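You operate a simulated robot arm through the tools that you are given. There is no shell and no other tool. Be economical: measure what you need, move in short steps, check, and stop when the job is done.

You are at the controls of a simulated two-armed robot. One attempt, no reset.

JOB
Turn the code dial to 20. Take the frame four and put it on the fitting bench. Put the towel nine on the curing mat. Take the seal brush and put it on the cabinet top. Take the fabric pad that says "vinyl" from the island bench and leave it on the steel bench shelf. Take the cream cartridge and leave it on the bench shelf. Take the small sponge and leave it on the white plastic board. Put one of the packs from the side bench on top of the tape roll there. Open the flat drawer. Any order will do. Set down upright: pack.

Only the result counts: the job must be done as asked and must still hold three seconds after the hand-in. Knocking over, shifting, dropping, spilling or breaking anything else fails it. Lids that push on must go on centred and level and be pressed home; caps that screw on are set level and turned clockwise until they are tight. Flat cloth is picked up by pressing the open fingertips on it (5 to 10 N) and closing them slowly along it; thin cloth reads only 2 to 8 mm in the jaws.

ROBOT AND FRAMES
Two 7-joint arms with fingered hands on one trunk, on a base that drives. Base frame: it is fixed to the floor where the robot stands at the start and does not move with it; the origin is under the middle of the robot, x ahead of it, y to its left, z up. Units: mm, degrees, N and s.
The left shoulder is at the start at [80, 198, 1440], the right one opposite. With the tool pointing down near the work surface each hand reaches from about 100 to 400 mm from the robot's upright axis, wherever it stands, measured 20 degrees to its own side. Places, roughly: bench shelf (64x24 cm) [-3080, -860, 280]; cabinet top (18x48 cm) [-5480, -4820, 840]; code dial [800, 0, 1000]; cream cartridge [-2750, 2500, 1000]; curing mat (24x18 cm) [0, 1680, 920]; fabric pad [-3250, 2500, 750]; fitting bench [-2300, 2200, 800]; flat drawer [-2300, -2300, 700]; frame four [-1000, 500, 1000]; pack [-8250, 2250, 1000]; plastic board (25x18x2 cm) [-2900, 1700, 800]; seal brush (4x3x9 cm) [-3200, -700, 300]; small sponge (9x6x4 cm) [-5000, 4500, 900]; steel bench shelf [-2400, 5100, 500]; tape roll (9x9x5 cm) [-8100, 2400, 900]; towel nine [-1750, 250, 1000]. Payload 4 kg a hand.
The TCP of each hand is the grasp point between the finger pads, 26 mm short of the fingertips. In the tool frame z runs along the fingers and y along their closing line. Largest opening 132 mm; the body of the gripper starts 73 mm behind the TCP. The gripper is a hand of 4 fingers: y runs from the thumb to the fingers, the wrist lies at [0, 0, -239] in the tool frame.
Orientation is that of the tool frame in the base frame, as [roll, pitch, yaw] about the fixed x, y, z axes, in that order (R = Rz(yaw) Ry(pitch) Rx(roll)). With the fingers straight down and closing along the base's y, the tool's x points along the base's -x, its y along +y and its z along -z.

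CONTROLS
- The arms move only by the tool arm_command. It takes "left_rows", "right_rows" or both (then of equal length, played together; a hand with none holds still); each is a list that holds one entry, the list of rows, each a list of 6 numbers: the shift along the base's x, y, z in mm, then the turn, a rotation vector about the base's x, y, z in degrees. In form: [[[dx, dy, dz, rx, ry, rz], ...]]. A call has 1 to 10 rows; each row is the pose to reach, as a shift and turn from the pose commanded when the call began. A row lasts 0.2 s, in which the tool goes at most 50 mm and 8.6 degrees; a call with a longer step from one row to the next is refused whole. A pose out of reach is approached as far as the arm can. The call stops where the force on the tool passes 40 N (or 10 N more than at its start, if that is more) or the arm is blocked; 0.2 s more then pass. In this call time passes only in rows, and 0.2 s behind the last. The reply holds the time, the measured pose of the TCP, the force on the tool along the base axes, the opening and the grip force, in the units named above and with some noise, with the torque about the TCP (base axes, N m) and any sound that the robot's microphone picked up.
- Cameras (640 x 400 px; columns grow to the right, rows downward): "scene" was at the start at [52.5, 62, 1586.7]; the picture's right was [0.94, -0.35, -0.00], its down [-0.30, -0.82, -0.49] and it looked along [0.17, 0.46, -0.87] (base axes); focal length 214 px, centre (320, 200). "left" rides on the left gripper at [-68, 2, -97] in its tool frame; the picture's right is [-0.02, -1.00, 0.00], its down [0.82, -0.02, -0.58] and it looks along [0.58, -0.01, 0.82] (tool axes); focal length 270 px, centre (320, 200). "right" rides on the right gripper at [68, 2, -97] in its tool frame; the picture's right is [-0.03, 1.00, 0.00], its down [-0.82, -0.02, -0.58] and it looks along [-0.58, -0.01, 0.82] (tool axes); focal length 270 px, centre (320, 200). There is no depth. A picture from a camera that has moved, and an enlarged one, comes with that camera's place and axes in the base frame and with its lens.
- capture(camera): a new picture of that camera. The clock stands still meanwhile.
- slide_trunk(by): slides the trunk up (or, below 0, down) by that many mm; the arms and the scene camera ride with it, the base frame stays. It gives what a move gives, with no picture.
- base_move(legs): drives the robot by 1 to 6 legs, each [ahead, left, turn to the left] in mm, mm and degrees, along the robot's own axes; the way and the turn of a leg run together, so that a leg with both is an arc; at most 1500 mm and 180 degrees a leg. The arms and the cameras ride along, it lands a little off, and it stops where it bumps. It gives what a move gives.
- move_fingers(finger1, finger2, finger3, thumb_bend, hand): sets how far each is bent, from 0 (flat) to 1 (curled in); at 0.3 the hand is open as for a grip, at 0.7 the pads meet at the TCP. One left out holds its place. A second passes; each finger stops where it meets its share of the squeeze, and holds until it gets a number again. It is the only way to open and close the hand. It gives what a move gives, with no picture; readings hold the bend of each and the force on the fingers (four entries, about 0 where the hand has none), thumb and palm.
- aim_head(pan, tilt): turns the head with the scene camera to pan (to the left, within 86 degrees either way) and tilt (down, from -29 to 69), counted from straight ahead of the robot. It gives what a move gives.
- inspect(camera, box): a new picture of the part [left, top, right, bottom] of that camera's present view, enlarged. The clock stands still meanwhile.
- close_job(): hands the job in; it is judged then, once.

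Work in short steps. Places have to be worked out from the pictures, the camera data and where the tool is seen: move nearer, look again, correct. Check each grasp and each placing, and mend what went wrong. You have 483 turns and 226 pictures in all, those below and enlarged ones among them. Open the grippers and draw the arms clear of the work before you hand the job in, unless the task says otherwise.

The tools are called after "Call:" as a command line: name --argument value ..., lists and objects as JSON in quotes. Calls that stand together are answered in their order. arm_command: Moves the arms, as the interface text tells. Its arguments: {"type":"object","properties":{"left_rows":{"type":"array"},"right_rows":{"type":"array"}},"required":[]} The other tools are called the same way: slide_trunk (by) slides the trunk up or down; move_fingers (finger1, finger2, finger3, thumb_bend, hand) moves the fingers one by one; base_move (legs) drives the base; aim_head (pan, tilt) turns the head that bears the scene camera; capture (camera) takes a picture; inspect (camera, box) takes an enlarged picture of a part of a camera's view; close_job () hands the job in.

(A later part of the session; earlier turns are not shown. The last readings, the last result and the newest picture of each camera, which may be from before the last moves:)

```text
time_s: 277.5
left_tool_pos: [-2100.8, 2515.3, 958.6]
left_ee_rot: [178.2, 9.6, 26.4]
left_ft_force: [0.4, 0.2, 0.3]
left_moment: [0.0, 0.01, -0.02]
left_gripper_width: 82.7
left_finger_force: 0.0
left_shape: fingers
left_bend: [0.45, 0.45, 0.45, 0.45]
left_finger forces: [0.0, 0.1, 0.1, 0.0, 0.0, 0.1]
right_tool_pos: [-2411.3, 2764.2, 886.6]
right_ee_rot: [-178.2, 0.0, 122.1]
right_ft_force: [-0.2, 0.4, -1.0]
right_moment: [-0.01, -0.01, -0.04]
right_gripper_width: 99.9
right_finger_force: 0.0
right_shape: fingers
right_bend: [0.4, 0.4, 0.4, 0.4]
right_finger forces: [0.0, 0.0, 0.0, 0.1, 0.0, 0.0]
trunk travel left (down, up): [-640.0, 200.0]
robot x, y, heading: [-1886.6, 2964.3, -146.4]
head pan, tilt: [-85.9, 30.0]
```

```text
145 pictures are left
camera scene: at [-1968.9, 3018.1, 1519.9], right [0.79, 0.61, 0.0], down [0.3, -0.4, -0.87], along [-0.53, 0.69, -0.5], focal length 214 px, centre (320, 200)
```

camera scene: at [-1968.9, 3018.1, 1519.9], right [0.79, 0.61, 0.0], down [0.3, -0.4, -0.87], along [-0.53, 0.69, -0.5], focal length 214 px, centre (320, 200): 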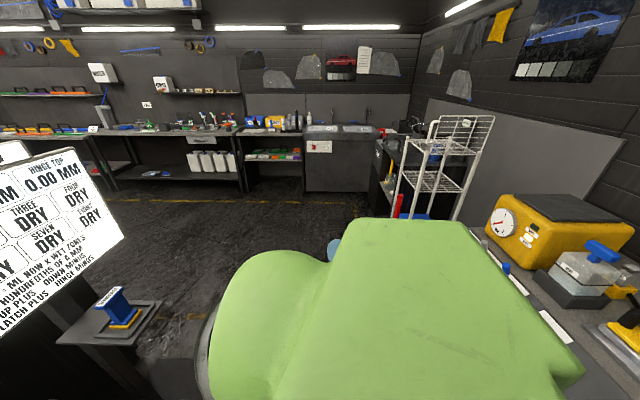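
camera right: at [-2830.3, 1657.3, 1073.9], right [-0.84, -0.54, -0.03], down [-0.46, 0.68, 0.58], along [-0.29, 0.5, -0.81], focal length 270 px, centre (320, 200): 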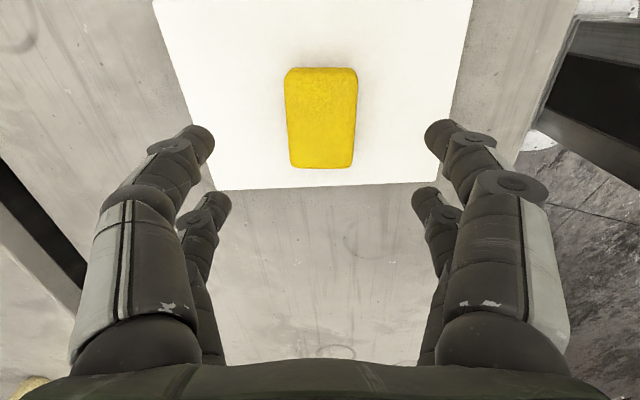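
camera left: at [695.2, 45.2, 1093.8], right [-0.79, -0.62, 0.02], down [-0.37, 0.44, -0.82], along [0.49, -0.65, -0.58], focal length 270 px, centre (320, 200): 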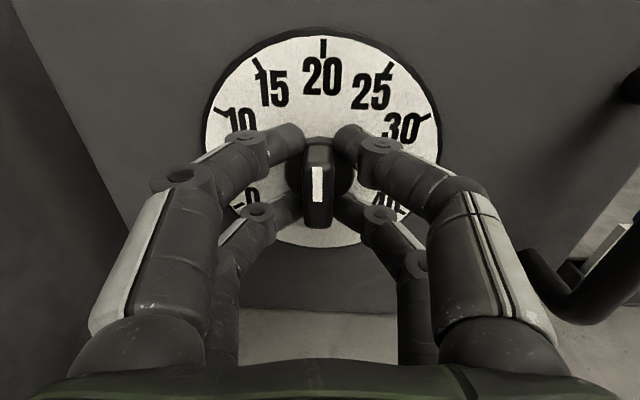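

The broom still stands as before (its handle is visible upright), so nothing changed. Now I turn the right hand back to standard yaw and tilt it level, pointing ahead.

Call:
base_move --legs '[[0, 0, 2.1]]'

Call:
arm_command --right_rows '[[[0, 0, 5, 0, 0, -8.5], [0, 0, 10, 0, 0, -17], [0, 0, 15, 0, 0, -25.5], [0, 0, 20, 0, 0, -34], [0, 0, 20, 0, 0, -42.5], [0, 0, 20, 0, 0, -51], [0, 0, 20, 0, 0, -59.5], [0, 0, 20, 0, 0, -68], [0, 0, 20, 0, 0, -76.5], [0, 0, 20, 0, 0, -85]]]'

Call:
arm_command --right_rows '[[[5, 4, 0, -4.9, 6.9, 0], [10, 7, 0, -9.8, 13.8, 0], [15, 11, 0, -14.8, 20.7, 0], [20, 14, 0, -19.7, 27.6, 0], [25, 18, 0, -24.6, 34.6, 0], [30, 21, 0, -29.5, 41.5, 0], [35, 25, 0, -34.5, 48.3, 0], [40, 28, 0, -39.4, 55.2, 0], [40, 28, 0, -44.4, 62.2, 0], [40, 28, 0, -49.3, 69.1, 0]]]'

Call:
capture --camera "right"

```text
time_s: 278.3
left_tool_pos: [-2084.6, 2507.5, 958.2]
left_ee_rot: [178.0, 9.5, 28.5]
left_ft_force: [0.0, -0.2, -0.7]
left_moment: [-0.03, 0.0, 0.01]
left_gripper_width: 83.0
left_finger_force: 0.1
left_shape: fingers
left_bend: [0.45, 0.45, 0.45, 0.45]
left_finger forces: [0.0, 0.1, 0.0, 0.1, 0.0, 0.0]
right_tool_pos: [-2404.8, 2745.0, 886.0]
right_ee_rot: [-178.2, 0.0, 124.2]
right_ft_force: [0.2, -0.5, -1.0]
right_moment: [0.01, 0.02, -0.02]
right_gripper_width: 100.3
right_finger_force: 0.1
right_shape: fingers
right_bend: [0.4, 0.4, 0.4, 0.4]
right_finger forces: [0.1, 0.0, 0.0, 0.0, 0.1, 0.0]
trunk travel left (down, up): [-640.0, 200.0]
robot x, y, heading: [-1889.5, 2959.8, -144.4]
head pan, tilt: [-85.9, 30.0]
```

```text
time_s: 280.5
left_tool_pos: [-2084.7, 2507.3, 958.3]
left_ee_rot: [178.1, 9.5, 28.5]
left_ft_force: [0.4, 0.1, 0.7]
left_moment: [0.02, 0.02, 0.05]
left_gripper_width: 82.7
left_finger_force: 0.1
left_shape: fingers
left_bend: [0.45, 0.45, 0.45, 0.45]
left_finger forces: [0.0, 0.0, 0.0, 0.1, 0.0, 0.1]
right_tool_pos: [-2404.8, 2744.9, 906.2]
right_ee_rot: [-178.2, 0.0, 39.1]
right_ft_force: [0.3, 0.8, 0.6]
right_moment: [0.02, 0.01, 0.0]
right_gripper_width: 100.1
right_finger_force: 0.1
right_shape: fingers
right_bend: [0.4, 0.4, 0.4, 0.4]
right_finger forces: [0.1, 0.0, 0.0, 0.1, 0.0, 0.0]
trunk travel left (down, up): [-640.0, 200.0]
robot x, y, heading: [-1886.0, 2960.6, -144.3]
head pan, tilt: [-85.9, 30.0]
```

```text
time_s: 282.7
left_tool_pos: [-2085.5, 2507.4, 957.4]
left_ee_rot: [178.1, 9.5, 28.5]
left_ft_force: [0.2, 0.8, 0.7]
left_moment: [0.0, 0.01, 0.02]
left_gripper_width: 82.6
left_finger_force: 0.1
left_shape: fingers
left_bend: [0.45, 0.45, 0.45, 0.45]
left_finger forces: [0.0, 0.0, 0.0, 0.0, 0.0, 0.1]
right_tool_pos: [-2364.0, 2771.7, 906.8]
right_ee_rot: [-140.9, 83.8, 73.0]
right_ft_force: [-0.3, -0.2, 0.2]
right_moment: [0.02, -0.03, -0.01]
right_gripper_width: 99.9
right_finger_force: 0.1
right_shape: fingers
right_bend: [0.4, 0.4, 0.4, 0.4]
right_finger forces: [0.0, 0.1, 0.0, 0.1, 0.0, 0.0]
trunk travel left (down, up): [-640.0, 200.0]
robot x, y, heading: [-1889.1, 2961.2, -144.2]
head pan, tilt: [-85.9, 30.0]
```

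```text
144 pictures are left
camera right: at [-2280.3, 2831.2, 846.7], right [0.56, -0.83, -0.04], down [0.44, 0.25, 0.86], along [-0.7, -0.5, 0.51], focal length 270 px, centre (320, 200)
```

right: 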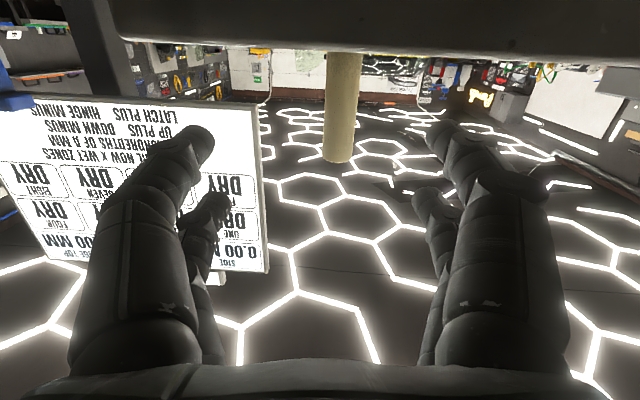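

Cross-checking rays puts the fitting bench top at z≈855 and the cartridge at about p 3602, q -718, 60 mm thick, top ≈1053; the sign edge is 140 mm to the side. I drive 190 ahead, then align the hand at z 940.

Call:
base_move --legs '[[190, 0, 0]]'

Call:
arm_command --right_rows '[[[8, -11, 17, 0, 0, 0], [16, -23, 35, 0, 0, 0]]]'

Call:
capture --camera "right"

```text
time_s: 284.0
left_tool_pos: [-2201.6, 2424.3, 956.9]
left_ee_rot: [178.1, 9.4, 28.2]
left_ft_force: [-0.1, 0.6, 0.3]
left_moment: [0.04, 0.01, 0.01]
left_gripper_width: 82.7
left_finger_force: 0.0
left_shape: fingers
left_bend: [0.45, 0.45, 0.45, 0.45]
left_finger forces: [0.0, 0.0, 0.0, 0.0, 0.0, 0.0]
right_tool_pos: [-2474.4, 2693.5, 902.0]
right_ee_rot: [-147.1, 83.3, 67.1]
right_ft_force: [0.2, 0.2, 0.0]
right_moment: [0.02, -0.02, -0.02]
right_gripper_width: 100.0
right_finger_force: 0.0
right_shape: fingers
right_bend: [0.4, 0.4, 0.4, 0.4]
right_finger forces: [0.1, 0.1, 0.1, 0.0, 0.0, 0.0]
trunk travel left (down, up): [-640.0, 200.0]
robot x, y, heading: [-2004.4, 2881.8, -144.5]
head pan, tilt: [-85.9, 30.0]
stopped in leg 1: the force on the tool passed its limit at 217 N (the readings are from after the stop); the commanded pose is now the measured one
```

```text
time_s: 284.6
left_tool_pos: [-2201.8, 2425.2, 958.2]
left_ee_rot: [178.0, 9.5, 28.2]
left_ft_force: [0.0, 0.2, -0.4]
left_moment: [0.01, 0.0, -0.01]
left_gripper_width: 82.8
left_finger_force: 0.0
left_shape: fingers
left_bend: [0.45, 0.45, 0.45, 0.45]
left_finger forces: [0.0, 0.1, 0.0, 0.0, 0.1, 0.0]
right_tool_pos: [-2457.3, 2669.1, 937.4]
right_ee_rot: [-146.8, 83.2, 67.4]
right_ft_force: [0.7, -0.4, -0.3]
right_moment: [0.0, -0.02, -0.01]
right_gripper_width: 100.2
right_finger_force: 0.1
right_shape: fingers
right_bend: [0.4, 0.4, 0.4, 0.4]
right_finger forces: [0.0, 0.1, 0.0, 0.0, 0.0, 0.0]
trunk travel left (down, up): [-640.0, 200.0]
robot x, y, heading: [-2006.1, 2880.4, -144.6]
head pan, tilt: [-85.9, 30.0]
```

```text
143 pictures are left
camera right: at [-2373.2, 2728.9, 880.4], right [0.56, -0.83, -0.04], down [0.43, 0.25, 0.87], along [-0.71, -0.5, 0.49], focal length 270 px, centre (320, 200)
```

right: 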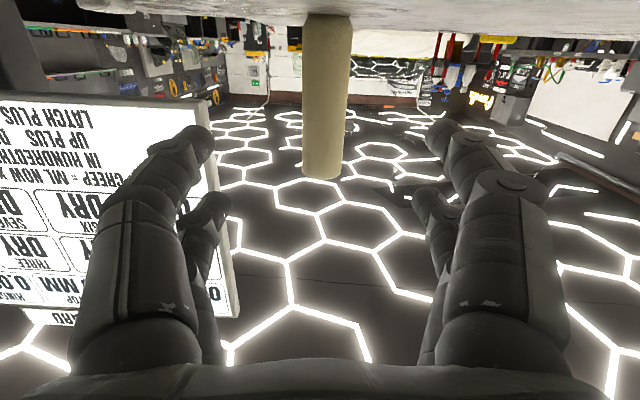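

The camera housing had touched the bench edge; now raised, the hand is clear. The cartridge is exactly on the hand's axis (p 3601). I advance towards it in steps, 10 mm higher.

Call:
arm_command --right_rows '[[[0, 0, 10, 0, 0, 0], [-33, -23, 10, 0, 0, 0], [-66, -47, 10, 0, 0, 0], [-99, -70, 10, 0, 0, 0], [-132, -94, 10, 0, 0, 0], [-163, -116, 10, 0, 0, 0]]]'

Call:
capture --camera "right"

```text
time_s: 286.0
left_tool_pos: [-2201.7, 2424.2, 957.1]
left_ee_rot: [178.1, 9.3, 28.3]
left_ft_force: [1.0, -0.5, -0.4]
left_moment: [0.01, -0.02, 0.0]
left_gripper_width: 82.8
left_finger_force: 0.1
left_shape: fingers
left_bend: [0.45, 0.45, 0.45, 0.45]
left_finger forces: [0.0, 0.0, 0.1, 0.0, 0.1, 0.1]
right_tool_pos: [-2623.0, 2551.9, 948.0]
right_ee_rot: [-147.4, 83.2, 66.7]
right_ft_force: [-0.5, 0.3, -0.6]
right_moment: [0.0, 0.01, 0.04]
right_gripper_width: 100.0
right_finger_force: 0.1
right_shape: fingers
right_bend: [0.4, 0.4, 0.4, 0.4]
right_finger forces: [0.0, 0.1, 0.0, 0.0, 0.0, 0.0]
trunk travel left (down, up): [-640.0, 200.0]
robot x, y, heading: [-2001.3, 2881.1, -144.5]
head pan, tilt: [-85.9, 30.0]
```

```text
142 pictures are left
camera right: at [-2538.9, 2611.7, 889.9], right [0.56, -0.83, -0.04], down [0.43, 0.25, 0.87], along [-0.71, -0.5, 0.49], focal length 270 px, centre (320, 200)
```

right: 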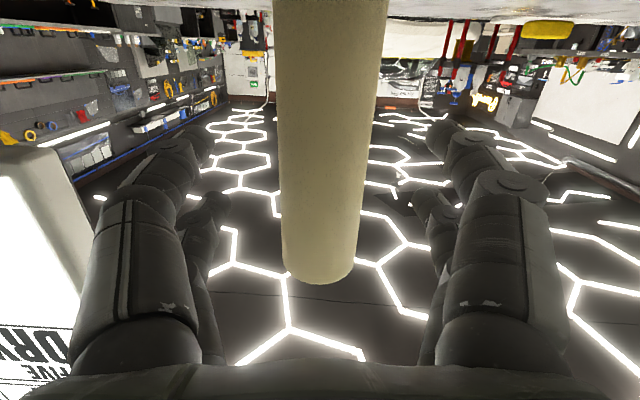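

It is now right before the fingers. I advance the last 70 mm and close.

Call:
arm_command --right_rows '[[[-18, -15, 0, 0, 0, 0], [-36, -29, 0, 0, 0, 0], [-55, -44, 0, 0, 0, 0]]]'

Call:
move_fingers --hand "right" --finger1 0.58 --finger2 0.58 --finger3 0.58 --thumb_bend 0.58

Call:
capture --camera "right"

```text
time_s: 286.8
left_tool_pos: [-2201.8, 2424.4, 957.8]
left_ee_rot: [178.1, 9.5, 28.3]
left_ft_force: [-0.7, 0.0, -0.6]
left_moment: [-0.02, 0.01, 0.04]
left_gripper_width: 82.7
left_finger_force: 0.1
left_shape: fingers
left_bend: [0.45, 0.45, 0.45, 0.45]
left_finger forces: [0.1, 0.0, 0.0, 0.1, 0.0, 0.1]
right_tool_pos: [-2678.8, 2511.0, 947.9]
right_ee_rot: [-147.0, 83.3, 67.1]
right_ft_force: [1.0, 0.1, 0.6]
right_moment: [0.03, 0.01, -0.01]
right_gripper_width: 100.1
right_finger_force: 0.1
right_shape: fingers
right_bend: [0.4, 0.4, 0.4, 0.4]
right_finger forces: [0.0, 0.0, 0.0, 0.0, 0.0, 0.0]
trunk travel left (down, up): [-640.0, 200.0]
robot x, y, heading: [-2003.9, 2878.4, -144.5]
head pan, tilt: [-85.9, 30.0]
```

```text
time_s: 287.8
left_tool_pos: [-2200.7, 2424.1, 957.3]
left_ee_rot: [178.0, 9.4, 28.2]
left_ft_force: [-0.6, -0.4, -0.1]
left_moment: [0.02, 0.01, 0.0]
left_gripper_width: 82.9
left_finger_force: 0.2
left_shape: fingers
left_bend: [0.45, 0.45, 0.45, 0.45]
left_finger forces: [0.0, 0.0, 0.0, 0.0, 0.0, 0.0]
right_tool_pos: [-2676.8, 2511.5, 947.3]
right_ee_rot: [-147.1, 83.4, 67.1]
right_ft_force: [-1.0, 1.0, 0.2]
right_moment: [-0.01, -0.01, 0.06]
right_gripper_width: 47.7
right_finger_force: 1.8
right_shape: fingers
right_bend: [0.55, 0.57, 0.56, 0.56]
right_finger forces: [1.5, 0.0, 0.5, 0.1, 1.7, 0.1]
trunk travel left (down, up): [-640.0, 200.0]
robot x, y, heading: [-1999.8, 2880.6, -144.6]
head pan, tilt: [-85.9, 30.0]
```

```text
141 pictures are left
camera right: at [-2594.4, 2570.4, 889.3], right [0.56, -0.83, -0.04], down [0.43, 0.25, 0.87], along [-0.71, -0.5, 0.5], focal length 270 px, centre (320, 200)
```

right: 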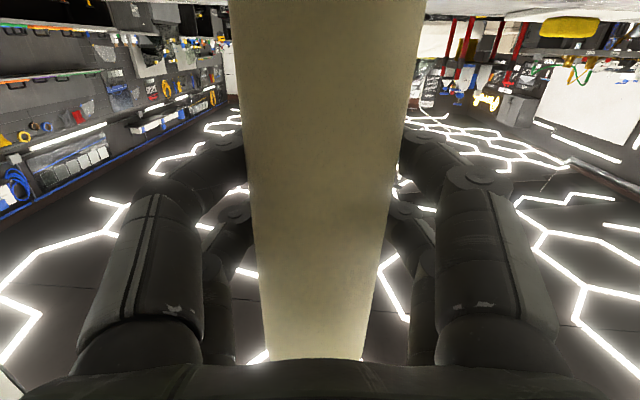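

It encloses the cartridge (48 mm) lightly; I tighten.

Call:
move_fingers --hand "right" --finger1 0.66 --finger2 0.66 --finger3 0.66 --thumb_bend 0.66

Call:
arm_command --right_rows '[[[0, 0, 8, 0, 0, 0], [0, 0, 20, 0, 0, 0], [0, 0, 35, 0, 0, 0]]]'

Call:
capture --camera "right"

```text
time_s: 288.8
left_tool_pos: [-2201.2, 2425.7, 958.6]
left_ee_rot: [178.1, 9.5, 28.3]
left_ft_force: [-0.3, -0.2, 0.1]
left_moment: [0.01, 0.01, 0.0]
left_gripper_width: 83.0
left_finger_force: 0.0
left_shape: fingers
left_bend: [0.45, 0.45, 0.45, 0.45]
left_finger forces: [0.1, 0.0, 0.0, 0.0, 0.0, 0.0]
right_tool_pos: [-2677.9, 2510.4, 947.6]
right_ee_rot: [-147.0, 83.2, 67.2]
right_ft_force: [-0.8, 0.7, 0.3]
right_moment: [0.02, 0.0, -0.01]
right_gripper_width: 43.7
right_finger_force: 15.8
right_shape: fingers
right_bend: [0.56, 0.58, 0.6, 0.62]
right_finger forces: [8.5, 6.5, 4.9, 0.0, 11.1, 0.0]
trunk travel left (down, up): [-640.0, 200.0]
robot x, y, heading: [-2002.3, 2879.4, -144.4]
head pan, tilt: [-85.9, 30.0]
```

```text
time_s: 289.6
left_tool_pos: [-2201.8, 2424.9, 957.0]
left_ee_rot: [178.1, 9.4, 28.3]
left_ft_force: [0.3, -0.6, 0.1]
left_moment: [0.01, 0.0, -0.01]
left_gripper_width: 82.7
left_finger_force: 0.1
left_shape: fingers
left_bend: [0.45, 0.45, 0.45, 0.45]
left_finger forces: [0.0, 0.0, 0.1, 0.1, 0.1, 0.0]
right_tool_pos: [-2677.3, 2510.5, 983.5]
right_ee_rot: [-147.1, 83.4, 67.0]
right_ft_force: [0.7, 0.5, -1.8]
right_moment: [0.01, -0.01, -0.02]
right_gripper_width: 43.3
right_finger_force: 14.5
right_shape: fingers
right_bend: [0.56, 0.59, 0.61, 0.62]
right_finger forces: [9.1, 5.5, 4.2, 0.0, 9.9, 0.0]
trunk travel left (down, up): [-640.0, 200.0]
robot x, y, heading: [-2005.4, 2880.2, -144.4]
head pan, tilt: [-85.9, 30.0]
```

```text
140 pictures are left
camera right: at [-2592.9, 2570.2, 925.0], right [0.56, -0.83, -0.04], down [0.43, 0.25, 0.87], along [-0.71, -0.5, 0.49], focal length 270 px, centre (320, 200)
```

right: 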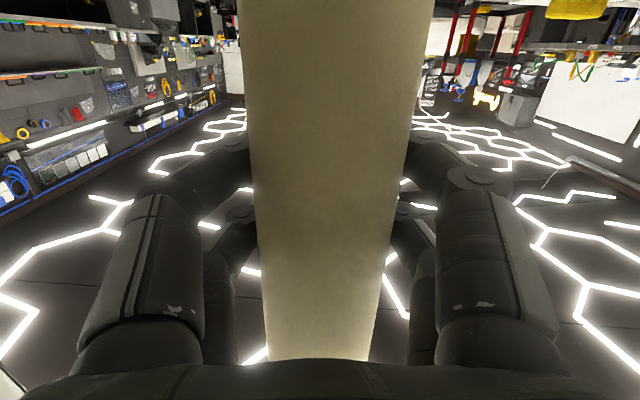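

The cartridge is lifted. I pull it back over the bench edge, then back the base off.

Call:
arm_command --right_rows '[[[36, 26, 10, 0, 0, 0], [72, 51, 20, 0, 0, 0], [108, 77, 30, 0, 0, 0], [144, 103, 35, 0, 0, 0], [180, 128, 35, 0, 0, 0], [200, 143, 35, 0, 0, 0]]]'

Call:
base_move --legs '[[-150, 0, 0], [0, 1100, 0], [0, 1100, 0], [0, 1100, 0]]'

Call:
aim_head --pan 0 --tilt 35

Call:
capture --camera "scene"

```text
time_s: 291.0
left_tool_pos: [-2201.2, 2425.1, 956.5]
left_ee_rot: [178.0, 9.5, 28.3]
left_ft_force: [0.3, 0.1, -0.5]
left_moment: [0.02, 0.01, -0.02]
left_gripper_width: 82.6
left_finger_force: 0.0
left_shape: fingers
left_bend: [0.45, 0.45, 0.45, 0.45]
left_finger forces: [0.0, 0.0, 0.0, 0.0, 0.0, 0.0]
right_tool_pos: [-2476.9, 2652.8, 1015.4]
right_ee_rot: [-147.3, 83.4, 66.8]
right_ft_force: [-0.9, 0.3, -1.8]
right_moment: [0.01, 0.0, -0.01]
right_gripper_width: 43.7
right_finger_force: 14.0
right_shape: fingers
right_bend: [0.56, 0.6, 0.61, 0.62]
right_finger forces: [9.0, 5.3, 3.9, 0.1, 10.0, 0.1]
trunk travel left (down, up): [-640.0, 200.0]
robot x, y, heading: [-2002.0, 2878.0, -144.6]
head pan, tilt: [-85.9, 30.0]
```

```text
time_s: 307.8
left_tool_pos: [-112.4, -56.3, 958.1]
left_ee_rot: [178.1, 9.6, 30.1]
left_ft_force: [0.2, 0.1, -0.4]
left_moment: [0.0, 0.02, 0.01]
left_gripper_width: 82.8
left_finger_force: 0.0
left_shape: fingers
left_bend: [0.45, 0.45, 0.45, 0.45]
left_finger forces: [0.1, 0.1, 0.0, 0.0, 0.0, 0.1]
right_tool_pos: [-396.7, 162.9, 1014.3]
right_ee_rot: [-147.3, 83.3, 68.6]
right_ft_force: [-0.4, 0.3, -2.4]
right_moment: [-0.01, 0.02, 0.0]
right_gripper_width: 42.9
right_finger_force: 13.4
right_shape: fingers
right_bend: [0.56, 0.6, 0.61, 0.62]
right_finger forces: [8.8, 5.1, 3.6, 0.0, 9.8, 0.0]
trunk travel left (down, up): [-640.0, 200.0]
robot x, y, heading: [67.7, 401.5, -142.6]
head pan, tilt: [-85.9, 30.0]
```

```text
time_s: 309.4
left_tool_pos: [-113.5, -57.0, 957.9]
left_ee_rot: [178.1, 9.4, 30.0]
left_ft_force: [-1.1, 0.0, 0.1]
left_moment: [-0.03, -0.01, 0.01]
left_gripper_width: 82.7
left_finger_force: 0.1
left_shape: fingers
left_bend: [0.45, 0.45, 0.45, 0.45]
left_finger forces: [0.0, 0.1, 0.0, 0.0, 0.1, 0.0]
right_tool_pos: [-396.6, 161.6, 1014.3]
right_ee_rot: [-147.1, 83.3, 68.7]
right_ft_force: [-0.4, -0.4, -3.0]
right_moment: [-0.03, 0.02, -0.02]
right_gripper_width: 43.3
right_finger_force: 13.9
right_shape: fingers
right_bend: [0.56, 0.6, 0.61, 0.62]
right_finger forces: [8.8, 5.0, 3.7, 0.0, 9.8, 0.0]
trunk travel left (down, up): [-640.0, 200.0]
robot x, y, heading: [71.2, 401.6, -142.6]
head pan, tilt: [0.0, 35.0]
```

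```text
139 pictures are left
camera scene: at [-24.3, 333.0, 1512.1], right [-0.6, 0.8, 0.0], down [0.46, 0.35, -0.82], along [-0.65, -0.5, -0.57], focal length 214 px, centre (320, 200)
```

scene: 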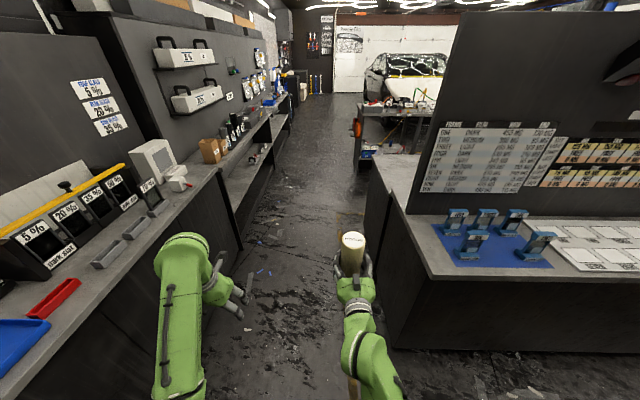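

The corridor ahead (p -370…675) leads to the bench with the low shelf, whose near corner is about p 740, q -2670. I correct the heading, shift left 130 and drive ahead about 1950.

Call:
base_move --legs '[[0, 130, -2], [1000, 0, 0], [900, 0, 0]]'

Call:
aim_head --pan -35 --tilt 35

Call:
capture --camera "scene"

```text
time_s: 319.8
left_tool_pos: [-1582.2, -1277.1, 957.1]
left_ee_rot: [178.0, 9.5, 28.9]
left_ft_force: [-0.1, -0.9, 0.3]
left_moment: [-0.01, 0.03, 0.01]
left_gripper_width: 82.8
left_finger_force: 0.0
left_shape: fingers
left_bend: [0.45, 0.45, 0.45, 0.45]
left_finger forces: [0.1, 0.0, 0.0, 0.0, 0.0, 0.1]
right_tool_pos: [-1860.7, -1053.1, 1014.9]
right_ee_rot: [-147.0, 83.3, 67.7]
right_ft_force: [0.3, 0.9, -2.4]
right_moment: [0.01, -0.01, 0.0]
right_gripper_width: 43.1
right_finger_force: 13.6
right_shape: fingers
right_bend: [0.56, 0.6, 0.61, 0.62]
right_finger forces: [8.8, 5.0, 3.7, 0.0, 9.6, 0.0]
trunk travel left (down, up): [-640.0, 200.0]
robot x, y, heading: [-1387.1, -820.5, -143.6]
head pan, tilt: [0.0, 35.0]
```

```text
time_s: 320.8
left_tool_pos: [-1581.5, -1277.5, 957.2]
left_ee_rot: [178.1, 9.5, 28.9]
left_ft_force: [0.6, 0.1, 0.4]
left_moment: [-0.02, 0.0, 0.0]
left_gripper_width: 82.7
left_finger_force: 0.0
left_shape: fingers
left_bend: [0.45, 0.45, 0.45, 0.45]
left_finger forces: [0.0, 0.0, 0.0, 0.0, 0.0, 0.0]
right_tool_pos: [-1859.7, -1051.9, 1016.3]
right_ee_rot: [-147.1, 83.3, 67.6]
right_ft_force: [-0.5, -0.9, -1.0]
right_moment: [-0.01, 0.02, -0.01]
right_gripper_width: 43.0
right_finger_force: 13.0
right_shape: fingers
right_bend: [0.56, 0.6, 0.61, 0.62]
right_finger forces: [8.9, 5.0, 3.5, 0.0, 9.7, 0.0]
trunk travel left (down, up): [-640.0, 200.0]
robot x, y, heading: [-1392.0, -820.2, -144.0]
head pan, tilt: [-35.0, 35.0]
```

```text
138 pictures are left
camera scene: at [-1502.0, -839.6, 1512.1], right [-0.02, 1.0, 0.0], down [0.57, 0.01, -0.82], along [-0.82, -0.02, -0.57], focal length 214 px, centre (320, 200)
```

scene: 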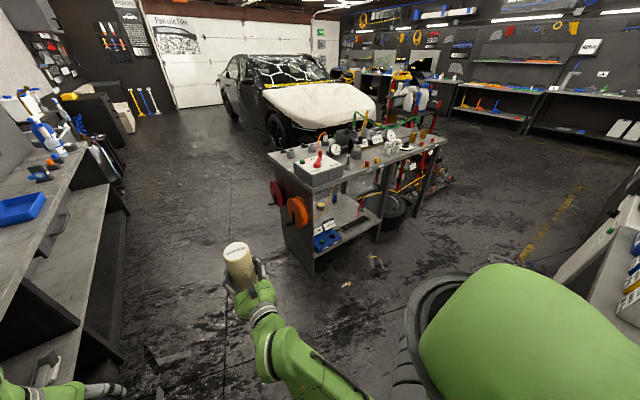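

The workbench with the low shelf is ahead right. I zoom in on it.

Call:
inspect --camera "scene" --box '[255, 120, 465, 290]'

```text
2.35 times, centred on (360, 205) of scene
camera zoom: at [-1502.0, -839.6, 1512.1], right [-0.02, 1.0, 0.0], down [0.57, 0.01, -0.82], along [-0.82, -0.02, -0.57], focal length 505 px, centre (226, 188)
```

zoom: 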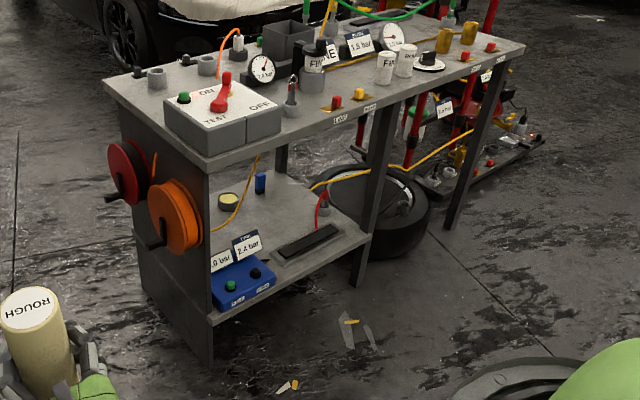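

The shelf (z≈280) spans p 740–1440 behind front edge q≈-2600; the blue item near p 1308, q -3090 must be the seal brush, and there is a free spot near p 1075, q -2720 for the cartridge. I drive ahead to q≈-1990, strafe right to p≈975 and lower the trunk.

Call:
base_move --legs '[[380, 0, 0], [0, -835, 0]]'

Call:
slide_trunk --by -560

Call:
aim_head --pan -5 --tilt 35

Call:
capture --camera "scene"

```text
time_s: 327.4
left_tool_pos: [-2396.5, -819.4, 957.6]
left_ee_rot: [178.2, 9.5, 28.5]
left_ft_force: [0.1, -0.2, 0.0]
left_moment: [0.0, 0.02, 0.01]
left_gripper_width: 82.8
left_finger_force: 0.0
left_shape: fingers
left_bend: [0.45, 0.45, 0.45, 0.45]
left_finger forces: [0.1, 0.0, 0.0, 0.0, 0.1, 0.1]
right_tool_pos: [-2673.4, -594.0, 1014.9]
right_ee_rot: [-146.9, 83.4, 67.3]
right_ft_force: [0.5, 0.4, -2.2]
right_moment: [-0.05, -0.02, 0.0]
right_gripper_width: 43.2
right_finger_force: 14.3
right_shape: fingers
right_bend: [0.56, 0.6, 0.62, 0.62]
right_finger forces: [8.7, 5.0, 3.5, 0.0, 9.7, 0.1]
trunk travel left (down, up): [-640.0, 200.0]
robot x, y, heading: [-2197.6, -363.2, -144.5]
head pan, tilt: [-35.0, 35.0]
```

```text
refused: -560 is not a number from -400 to 400
```

```text
time_s: 328.3
left_tool_pos: [-2396.6, -820.0, 957.1]
left_ee_rot: [178.0, 9.4, 28.4]
left_ft_force: [-1.4, -0.7, 0.9]
left_moment: [0.02, -0.02, 0.0]
left_gripper_width: 82.7
left_finger_force: 0.0
left_shape: fingers
left_bend: [0.45, 0.45, 0.45, 0.45]
left_finger forces: [0.1, 0.0, 0.0, 0.0, 0.1, 0.0]
right_tool_pos: [-2675.0, -593.2, 1015.4]
right_ee_rot: [-147.2, 83.3, 67.0]
right_ft_force: [0.6, -0.1, -2.2]
right_moment: [0.03, -0.03, 0.0]
right_gripper_width: 43.1
right_finger_force: 13.9
right_shape: fingers
right_bend: [0.56, 0.6, 0.62, 0.62]
right_finger forces: [8.8, 5.1, 3.6, 0.0, 9.7, 0.0]
trunk travel left (down, up): [-640.0, 200.0]
robot x, y, heading: [-2198.9, -367.5, -144.3]
head pan, tilt: [-5.0, 35.0]
```

```text
136 pictures are left
camera scene: at [-2301.2, -426.3, 1512.1], right [-0.51, 0.86, 0.0], down [0.49, 0.29, -0.82], along [-0.71, -0.42, -0.57], focal length 214 px, centre (320, 200)
```

scene: 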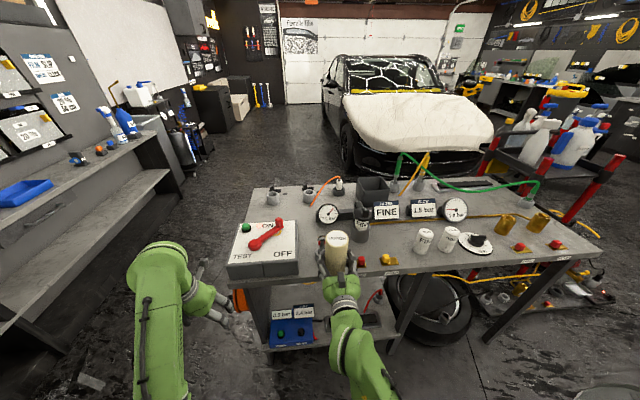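

In place (robot p 979, q -2003; hand p 1071, q -2522). I lower the trunk in two slides.

Call:
slide_trunk --by -400

Call:
slide_trunk --by -150

Call:
capture --camera "scene"

Call:
capture --camera "right"

```text
time_s: 332.1
left_tool_pos: [-2400.0, -822.5, 552.4]
left_ee_rot: [178.2, 8.8, 28.5]
left_ft_force: [0.1, 0.2, 0.2]
left_moment: [0.0, -0.03, 0.0]
left_gripper_width: 82.8
left_finger_force: 0.0
left_shape: fingers
left_bend: [0.45, 0.45, 0.45, 0.45]
left_finger forces: [0.0, 0.0, 0.0, 0.1, 0.0, 0.0]
right_tool_pos: [-2679.5, -595.7, 608.6]
right_ee_rot: [-149.6, 82.8, 64.6]
right_ft_force: [-0.7, 0.1, -2.2]
right_moment: [0.01, 0.0, 0.01]
right_gripper_width: 42.7
right_finger_force: 13.0
right_shape: fingers
right_bend: [0.56, 0.6, 0.62, 0.62]
right_finger forces: [8.5, 4.9, 3.4, 0.0, 9.7, 0.0]
trunk travel left (down, up): [-240.0, 600.0]
robot x, y, heading: [-2199.2, -365.0, -144.5]
head pan, tilt: [-5.0, 35.0]
```

```text
time_s: 333.9
left_tool_pos: [-2401.4, -823.2, 401.5]
left_ee_rot: [178.1, 8.7, 28.5]
left_ft_force: [-0.8, 0.2, 0.7]
left_moment: [0.01, 0.02, 0.03]
left_gripper_width: 82.8
left_finger_force: 0.2
left_shape: fingers
left_bend: [0.45, 0.45, 0.45, 0.45]
left_finger forces: [0.1, 0.0, 0.1, 0.1, 0.1, 0.0]
right_tool_pos: [-2677.6, -597.1, 456.7]
right_ee_rot: [-150.6, 82.5, 63.7]
right_ft_force: [0.1, 0.1, -1.9]
right_moment: [0.01, -0.01, 0.02]
right_gripper_width: 42.7
right_finger_force: 13.5
right_shape: fingers
right_bend: [0.56, 0.61, 0.62, 0.62]
right_finger forces: [8.5, 4.8, 3.3, 0.0, 9.5, 0.0]
trunk travel left (down, up): [-90.0, 750.0]
robot x, y, heading: [-2200.6, -364.4, -144.5]
head pan, tilt: [-5.0, 35.0]
```

```text
135 pictures are left
camera scene: at [-2311.5, -434.4, 959.9], right [-0.51, 0.86, 0.0], down [0.5, 0.3, -0.81], along [-0.7, -0.41, -0.59], focal length 214 px, centre (320, 200)
```

scene: 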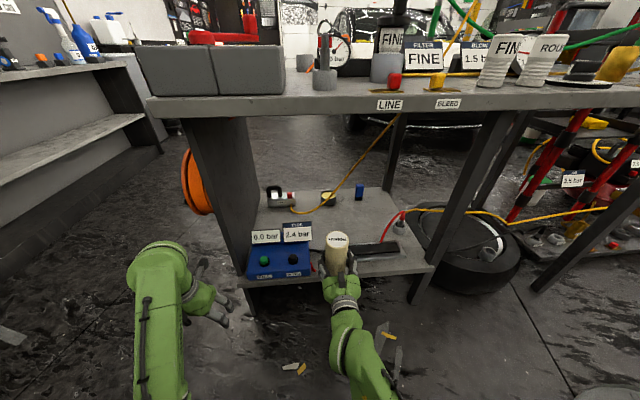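

```text
134 pictures are left
camera right: at [-2594.0, -536.0, 400.4], right [0.56, -0.83, -0.04], down [0.42, 0.24, 0.88], along [-0.71, -0.51, 0.48], focal length 270 px, centre (320, 200)
```

right: 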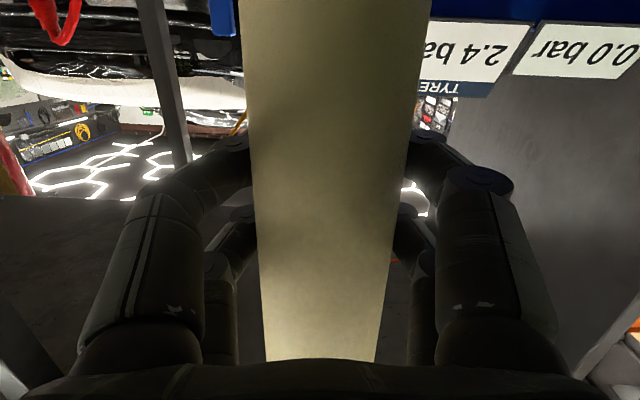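

I zoom on the shelf from here to identify items and free space.

Call:
inspect --camera "scene" --box '[235, 165, 445, 295]'

```text
3.05 times, centred on (340, 230) of scene
camera zoom: at [-2311.5, -434.4, 959.9], right [-0.51, 0.86, 0.0], down [0.5, 0.3, -0.81], along [-0.7, -0.41, -0.59], focal length 654 px, centre (259, 109)
```

zoom: 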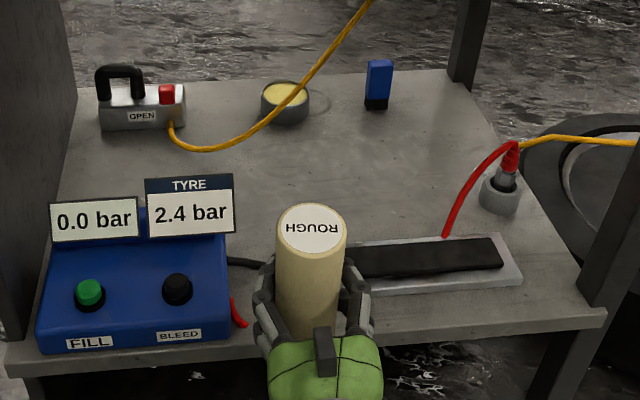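

The blue brush stands near p 1278, q -3048; a thin cable runs behind the gauge box, so I'll stand the cartridge deeper at about p 1085, q -2870. I drive 230 ahead at the present height (bottom ≈ z 360).

Call:
base_move --legs '[[230, 0, 0]]'

Call:
capture --camera "scene"

```text
time_s: 335.4
left_tool_pos: [-2534.2, -928.2, 397.9]
left_ee_rot: [177.8, 8.2, 28.3]
left_ft_force: [10.5, 19.0, -10.5]
left_moment: [-1.6, 0.42, -0.8]
left_gripper_width: 84.1
left_finger_force: 9.3
left_shape: fingers
left_bend: [0.45, 0.45, 0.45, 0.45]
left_finger forces: [0.0, 0.0, 0.1, 0.0, 6.9, 11.5]
right_tool_pos: [-2817.3, -702.2, 456.8]
right_ee_rot: [-149.7, 82.4, 64.9]
right_ft_force: [0.4, 0.2, -2.7]
right_moment: [0.0, 0.01, 0.02]
right_gripper_width: 42.7
right_finger_force: 13.3
right_shape: fingers
right_bend: [0.56, 0.61, 0.62, 0.62]
right_finger forces: [8.5, 4.9, 3.1, 0.0, 9.8, 0.0]
trunk travel left (down, up): [-90.0, 750.0]
robot x, y, heading: [-2341.1, -468.8, -143.7]
head pan, tilt: [-5.0, 35.0]
stopped in leg 1: the force on the tool passed its limit at 363 N (the readings are from after the stop); the commanded pose is now the measured one
```

```text
132 pictures are left
camera scene: at [-2450.4, -537.7, 960.0], right [-0.52, 0.86, 0.0], down [0.5, 0.3, -0.81], along [-0.7, -0.42, -0.59], focal length 214 px, centre (320, 200)
```

scene: 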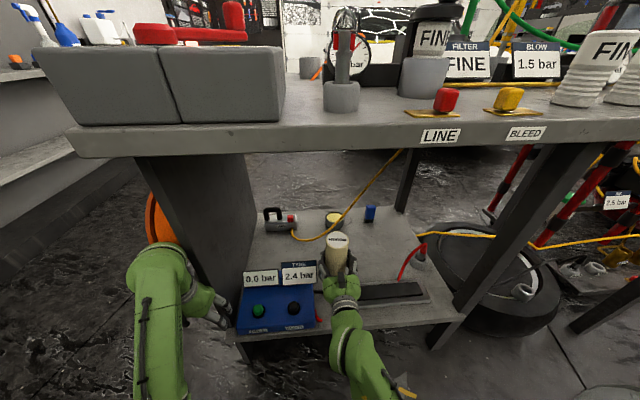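

The left hand struck the bench's side panel. I back off and tuck the left hand back and up out of the way, then check that the bench has not moved.

Call:
base_move --legs '[[-90, 0, 0]]'

Call:
arm_command --left_rows '[[[20, 14, 30, 0, 0, 0], [40, 29, 60, 0, 0, 0], [60, 43, 90, 0, 0, 0], [80, 57, 120, 0, 0, 0], [100, 71, 150, 0, 0, 0], [120, 86, 170, 0, 0, 0], [140, 100, 180, 0, 0, 0]]]'

Call:
capture --camera "scene"

```text
time_s: 336.5
left_tool_pos: [-2460.2, -876.3, 400.0]
left_ee_rot: [177.7, 8.4, 28.5]
left_ft_force: [-0.3, -0.7, -1.2]
left_moment: [0.0, 0.0, -0.02]
left_gripper_width: 82.8
left_finger_force: 0.0
left_shape: fingers
left_bend: [0.45, 0.45, 0.45, 0.45]
left_finger forces: [0.0, 0.0, 0.1, 0.1, 0.1, 0.1]
right_tool_pos: [-2742.9, -648.2, 456.8]
right_ee_rot: [-149.5, 82.6, 65.2]
right_ft_force: [0.4, -0.3, -1.8]
right_moment: [0.02, 0.04, 0.01]
right_gripper_width: 42.6
right_finger_force: 13.2
right_shape: fingers
right_bend: [0.56, 0.61, 0.62, 0.62]
right_finger forces: [8.5, 4.8, 3.2, 0.0, 9.8, 0.1]
trunk travel left (down, up): [-90.0, 750.0]
robot x, y, heading: [-2268.3, -412.6, -144.1]
head pan, tilt: [-5.0, 35.0]
```

```text
time_s: 337.1
left_tool_pos: [-2459.1, -887.6, 470.5]
left_ee_rot: [173.2, 21.2, 26.8]
left_ft_force: [0.3, -0.5, -0.8]
left_moment: [-0.02, 0.01, 0.01]
left_gripper_width: 82.9
left_finger_force: 0.0
left_shape: fingers
left_bend: [0.45, 0.45, 0.45, 0.45]
left_finger forces: [0.0, 0.1, 0.0, 0.0, 0.0, 0.0]
left hand out of reach, approached as far as the arm can: row 1, 2, 3
right_tool_pos: [-2742.4, -651.2, 458.7]
right_ee_rot: [-147.5, 82.2, 67.3]
right_ft_force: [-0.2, 0.2, -3.0]
right_moment: [0.03, 0.05, -0.04]
right_gripper_width: 42.3
right_finger_force: 13.0
right_shape: fingers
right_bend: [0.56, 0.61, 0.62, 0.62]
right_finger forces: [8.5, 4.8, 3.2, 0.0, 9.7, 0.1]
trunk travel left (down, up): [-90.0, 750.0]
robot x, y, heading: [-2270.7, -413.9, -144.2]
head pan, tilt: [-5.0, 35.0]
stopped in row 3 (left hand): the arm was blocked; the commanded pose is now the measured one
```

```text
131 pictures are left
camera scene: at [-2373.1, -489.2, 960.0], right [-0.52, 0.86, 0.01], down [0.5, 0.31, -0.81], along [-0.7, -0.41, -0.58], focal length 214 px, centre (320, 200)
```

scene: 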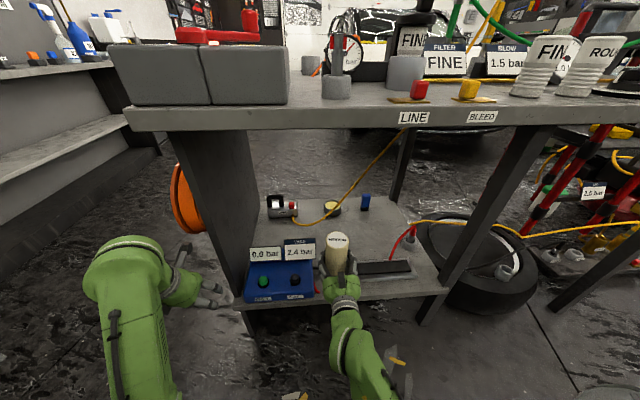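

The left arm can't fold closer here, so I swing it 260 mm out to the left instead, clear of the side panel and reels.

Call:
arm_command --left_rows '[[[25, -35, -15, 0, 0, 0], [50, -70, -30, 0, 0, 0], [75, -105, -40, 0, 0, 0], [100, -140, -40, 0, 0, 0], [125, -175, -40, 0, 0, 0], [150, -210, -40, 0, 0, 0]]]'

Call:
capture --camera "scene"

```text
time_s: 338.5
left_tool_pos: [-2307.1, -1088.3, 437.2]
left_ee_rot: [172.8, 21.5, 26.7]
left_ft_force: [-0.4, 0.2, 0.1]
left_moment: [0.04, -0.05, 0.0]
left_gripper_width: 82.9
left_finger_force: 0.0
left_shape: fingers
left_bend: [0.45, 0.45, 0.45, 0.45]
left_finger forces: [0.0, 0.0, 0.0, 0.1, 0.0, 0.0]
right_tool_pos: [-2739.1, -645.8, 465.9]
right_ee_rot: [-147.3, 83.1, 67.4]
right_ft_force: [0.3, -0.1, -1.5]
right_moment: [0.0, -0.02, 0.03]
right_gripper_width: 42.6
right_finger_force: 12.2
right_shape: fingers
right_bend: [0.56, 0.61, 0.62, 0.62]
right_finger forces: [8.3, 4.6, 3.0, 0.0, 9.6, 0.0]
trunk travel left (down, up): [-90.0, 750.0]
robot x, y, heading: [-2268.4, -413.4, -143.9]
head pan, tilt: [-5.0, 35.0]
```

```text
130 pictures are left
camera scene: at [-2367.8, -475.7, 962.0], right [-0.52, 0.86, 0.0], down [0.49, 0.3, -0.82], along [-0.7, -0.42, -0.57], focal length 214 px, centre (320, 200)
```

scene: 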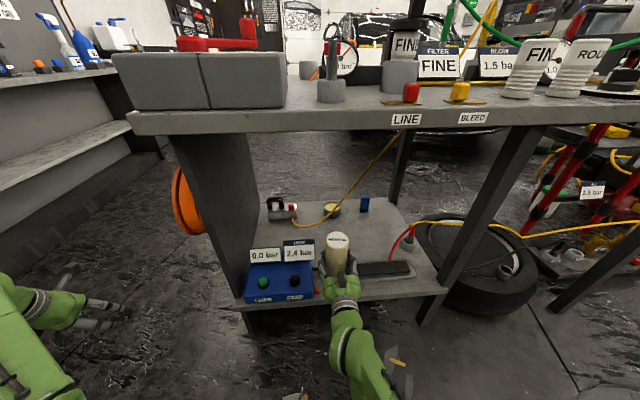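

The left hand is clear (p≈454) and the bench is where it was. I drive ahead 150 again.

Call:
base_move --legs '[[150, 0, 0]]'

Call:
capture --camera "right"

```text
time_s: 339.9
left_tool_pos: [-2432.5, -1177.0, 435.5]
left_ee_rot: [172.8, 21.4, 26.5]
left_ft_force: [-0.2, 0.3, 0.2]
left_moment: [-0.01, 0.01, 0.04]
left_gripper_width: 82.9
left_finger_force: 0.0
left_shape: fingers
left_bend: [0.45, 0.45, 0.45, 0.45]
left_finger forces: [0.0, 0.0, 0.0, 0.0, 0.0, 0.1]
right_tool_pos: [-2861.4, -731.8, 464.1]
right_ee_rot: [-147.5, 83.1, 66.9]
right_ft_force: [-0.5, 0.0, -2.5]
right_moment: [0.02, 0.0, 0.0]
right_gripper_width: 42.1
right_finger_force: 13.0
right_shape: fingers
right_bend: [0.56, 0.61, 0.62, 0.62]
right_finger forces: [8.4, 4.7, 3.1, 0.0, 9.6, 0.0]
trunk travel left (down, up): [-90.0, 750.0]
robot x, y, heading: [-2386.8, -500.5, -144.0]
head pan, tilt: [-5.0, 35.0]
```

```text
129 pictures are left
camera right: at [-2778.3, -671.6, 406.6], right [0.57, -0.82, -0.04], down [0.43, 0.25, 0.87], along [-0.71, -0.51, 0.49], focal length 270 px, centre (320, 200)
```

right: 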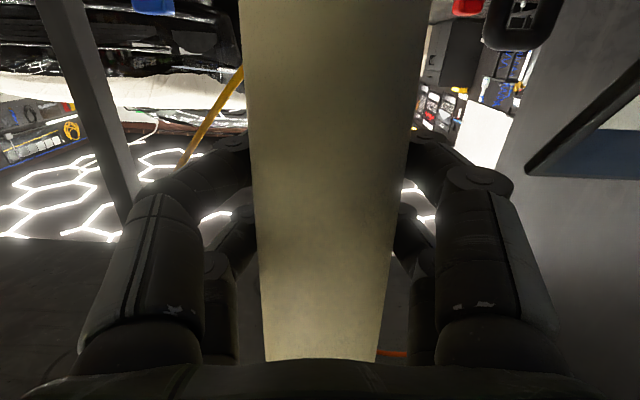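

I slide the cartridge 110 mm deeper and lower it towards the shelf.

Call:
arm_command --right_rows '[[[-32, -19, 0, 0, 0, 0], [-64, -38, 0, 0, 0, 0], [-95, -56, 0, 0, 0, 0], [-95, -56, -25, 0, 0, 0], [-95, -56, -50, 0, 0, 0], [-95, -56, -65, 0, 0, 0], [-95, -56, -72, 0, 0, 0]]]'

Call:
capture --camera "scene"

```text
time_s: 341.5
left_tool_pos: [-2432.4, -1176.2, 436.4]
left_ee_rot: [172.8, 21.4, 26.5]
left_ft_force: [0.5, -0.8, 0.1]
left_moment: [-0.02, 0.0, -0.01]
left_gripper_width: 82.8
left_finger_force: 0.0
left_shape: fingers
left_bend: [0.45, 0.45, 0.45, 0.45]
left_finger forces: [0.0, 0.0, 0.0, 0.0, 0.1, 0.0]
right_tool_pos: [-2957.4, -788.0, 393.1]
right_ee_rot: [-147.2, 83.2, 67.3]
right_ft_force: [0.3, 0.0, -2.5]
right_moment: [0.01, 0.01, -0.01]
right_gripper_width: 42.3
right_finger_force: 13.0
right_shape: fingers
right_bend: [0.56, 0.61, 0.62, 0.62]
right_finger forces: [8.2, 4.6, 3.0, 0.1, 9.6, 0.1]
trunk travel left (down, up): [-90.0, 750.0]
robot x, y, heading: [-2387.8, -499.8, -144.1]
head pan, tilt: [-5.0, 35.0]
```

```text
128 pictures are left
camera scene: at [-2489.5, -563.3, 962.1], right [-0.51, 0.86, 0.0], down [0.49, 0.29, -0.82], along [-0.7, -0.42, -0.57], focal length 214 px, centre (320, 200)
```

scene: 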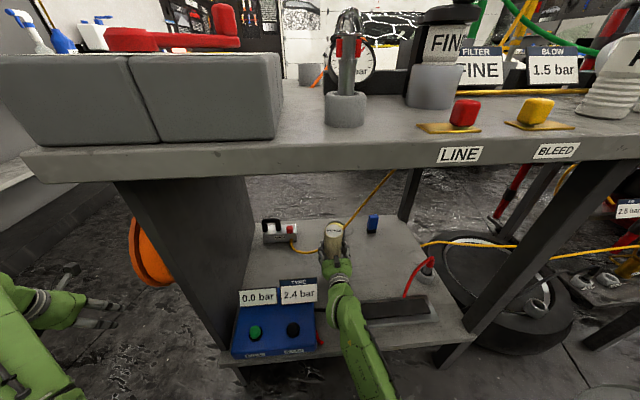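

No contact yet; I lower in 4 mm steps.

Call:
arm_command --right_rows '[[[0, 0, -4, 0, 0, 0], [0, 0, -8, 0, 0, 0], [0, 0, -12, 0, 0, 0], [0, 0, -16, 0, 0, 0]]]'

```text
time_s: 342.5
left_tool_pos: [-2430.4, -1175.6, 437.7]
left_ee_rot: [172.8, 21.5, 26.5]
left_ft_force: [-0.4, 0.0, -0.4]
left_moment: [0.0, 0.0, -0.05]
left_gripper_width: 82.7
left_finger_force: 0.1
left_shape: fingers
left_bend: [0.45, 0.45, 0.45, 0.45]
left_finger forces: [0.1, 0.1, 0.0, 0.0, 0.0, 0.0]
right_tool_pos: [-2955.8, -789.4, 382.6]
right_ee_rot: [-144.4, 83.8, 70.1]
right_ft_force: [-6.1, -3.6, 23.3]
right_moment: [-0.13, 0.18, -0.03]
right_gripper_width: 41.3
right_finger_force: 14.8
right_shape: fingers
right_bend: [0.57, 0.62, 0.63, 0.62]
right_finger forces: [9.3, 5.4, 3.7, 0.0, 11.1, 0.1]
trunk travel left (down, up): [-90.0, 750.0]
robot x, y, heading: [-2389.1, -502.1, -144.1]
head pan, tilt: [-5.0, 35.0]
```

Contact. I ease up 4 mm and open the fingers.

Call:
arm_command --right_rows '[[[0, 0, 4, 0, 0, 0]]]'

Call:
move_fingers --hand "right" --finger1 0.42 --finger2 0.42 --finger3 0.42 --thumb_bend 0.42

Call:
capture --camera "right"

```text
time_s: 342.9
left_tool_pos: [-2432.1, -1176.5, 437.2]
left_ee_rot: [172.7, 21.5, 26.5]
left_ft_force: [-0.2, -0.5, 0.3]
left_moment: [0.0, 0.0, -0.01]
left_gripper_width: 83.0
left_finger_force: 0.0
left_shape: fingers
left_bend: [0.45, 0.45, 0.45, 0.45]
left_finger forces: [0.0, 0.1, 0.0, 0.0, 0.0, 0.0]
right_tool_pos: [-2955.4, -788.3, 379.5]
right_ee_rot: [-147.3, 83.1, 67.2]
right_ft_force: [-4.0, -3.0, 12.2]
right_moment: [-0.12, 0.16, -0.01]
right_gripper_width: 41.3
right_finger_force: 13.8
right_shape: fingers
right_bend: [0.57, 0.63, 0.64, 0.62]
right_finger forces: [9.6, 4.6, 2.8, 0.0, 10.5, 0.0]
trunk travel left (down, up): [-90.0, 750.0]
robot x, y, heading: [-2390.6, -501.6, -143.9]
head pan, tilt: [-5.0, 35.0]
```

```text
time_s: 343.9
left_tool_pos: [-2431.5, -1176.3, 436.4]
left_ee_rot: [172.8, 21.4, 26.6]
left_ft_force: [-0.6, 0.0, 0.1]
left_moment: [0.0, 0.0, 0.0]
left_gripper_width: 82.7
left_finger_force: 0.0
left_shape: fingers
left_bend: [0.45, 0.45, 0.45, 0.45]
left_finger forces: [0.1, 0.1, 0.0, 0.1, 0.1, 0.0]
right_tool_pos: [-2956.8, -787.8, 380.6]
right_ee_rot: [-147.3, 83.2, 67.1]
right_ft_force: [0.8, -0.4, -0.3]
right_moment: [0.0, 0.0, -0.02]
right_gripper_width: 92.5
right_finger_force: 0.2
right_shape: fingers
right_bend: [0.42, 0.42, 0.42, 0.42]
right_finger forces: [0.1, 0.1, 0.0, 0.0, 0.1, 0.0]
trunk travel left (down, up): [-90.0, 750.0]
robot x, y, heading: [-2390.9, -499.8, -144.0]
head pan, tilt: [-5.0, 35.0]
```

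```text
127 pictures are left
camera right: at [-2873.0, -728.0, 322.7], right [0.57, -0.82, -0.04], down [0.43, 0.25, 0.87], along [-0.71, -0.51, 0.49], focal length 270 px, centre (320, 200)
```

right: 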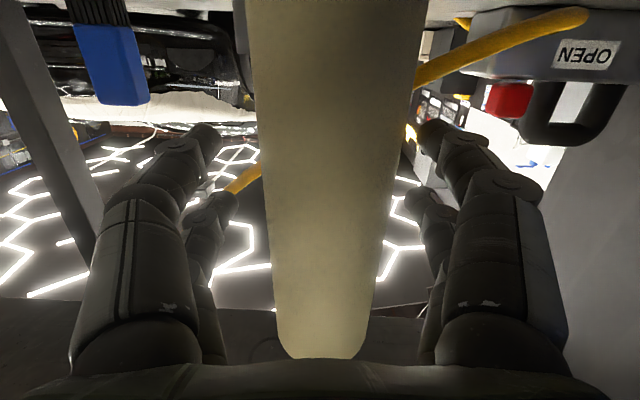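

The cartridge stands upright on the shelf. I withdraw the hand straight back.

Call:
arm_command --right_rows '[[[20, 14, 0, 0, 0, 0], [50, 36, 0, 0, 0, 0], [85, 61, 5, 0, 0, 0], [120, 86, 20, 0, 0, 0], [155, 111, 40, 0, 0, 0], [185, 132, 60, 0, 0, 0]]]'

Call:
inspect --camera "scene" --box '[225, 180, 475, 360]'

```text
time_s: 345.3
left_tool_pos: [-2431.2, -1175.8, 435.9]
left_ee_rot: [172.8, 21.5, 26.5]
left_ft_force: [0.0, 0.2, -0.3]
left_moment: [0.02, -0.03, -0.01]
left_gripper_width: 82.7
left_finger_force: 0.1
left_shape: fingers
left_bend: [0.45, 0.45, 0.45, 0.45]
left_finger forces: [0.0, 0.0, 0.1, 0.1, 0.0, 0.1]
right_tool_pos: [-2769.0, -653.3, 440.9]
right_ee_rot: [-147.5, 83.3, 66.9]
right_ft_force: [0.0, 0.3, 0.6]
right_moment: [0.01, 0.02, 0.0]
right_gripper_width: 92.9
right_finger_force: 0.1
right_shape: fingers
right_bend: [0.42, 0.42, 0.42, 0.42]
right_finger forces: [0.0, 0.0, 0.1, 0.0, 0.0, 0.0]
trunk travel left (down, up): [-90.0, 750.0]
robot x, y, heading: [-2384.8, -503.6, -143.8]
head pan, tilt: [-5.0, 35.0]
```

```text
2.22 times, centred on (350, 270) of scene
camera zoom: at [-2489.2, -563.0, 962.1], right [-0.51, 0.86, 0.0], down [0.49, 0.29, -0.82], along [-0.7, -0.42, -0.57], focal length 477 px, centre (253, 44)
```

zoom: 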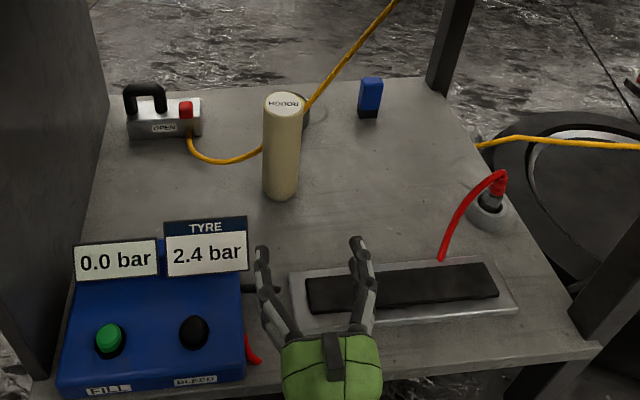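

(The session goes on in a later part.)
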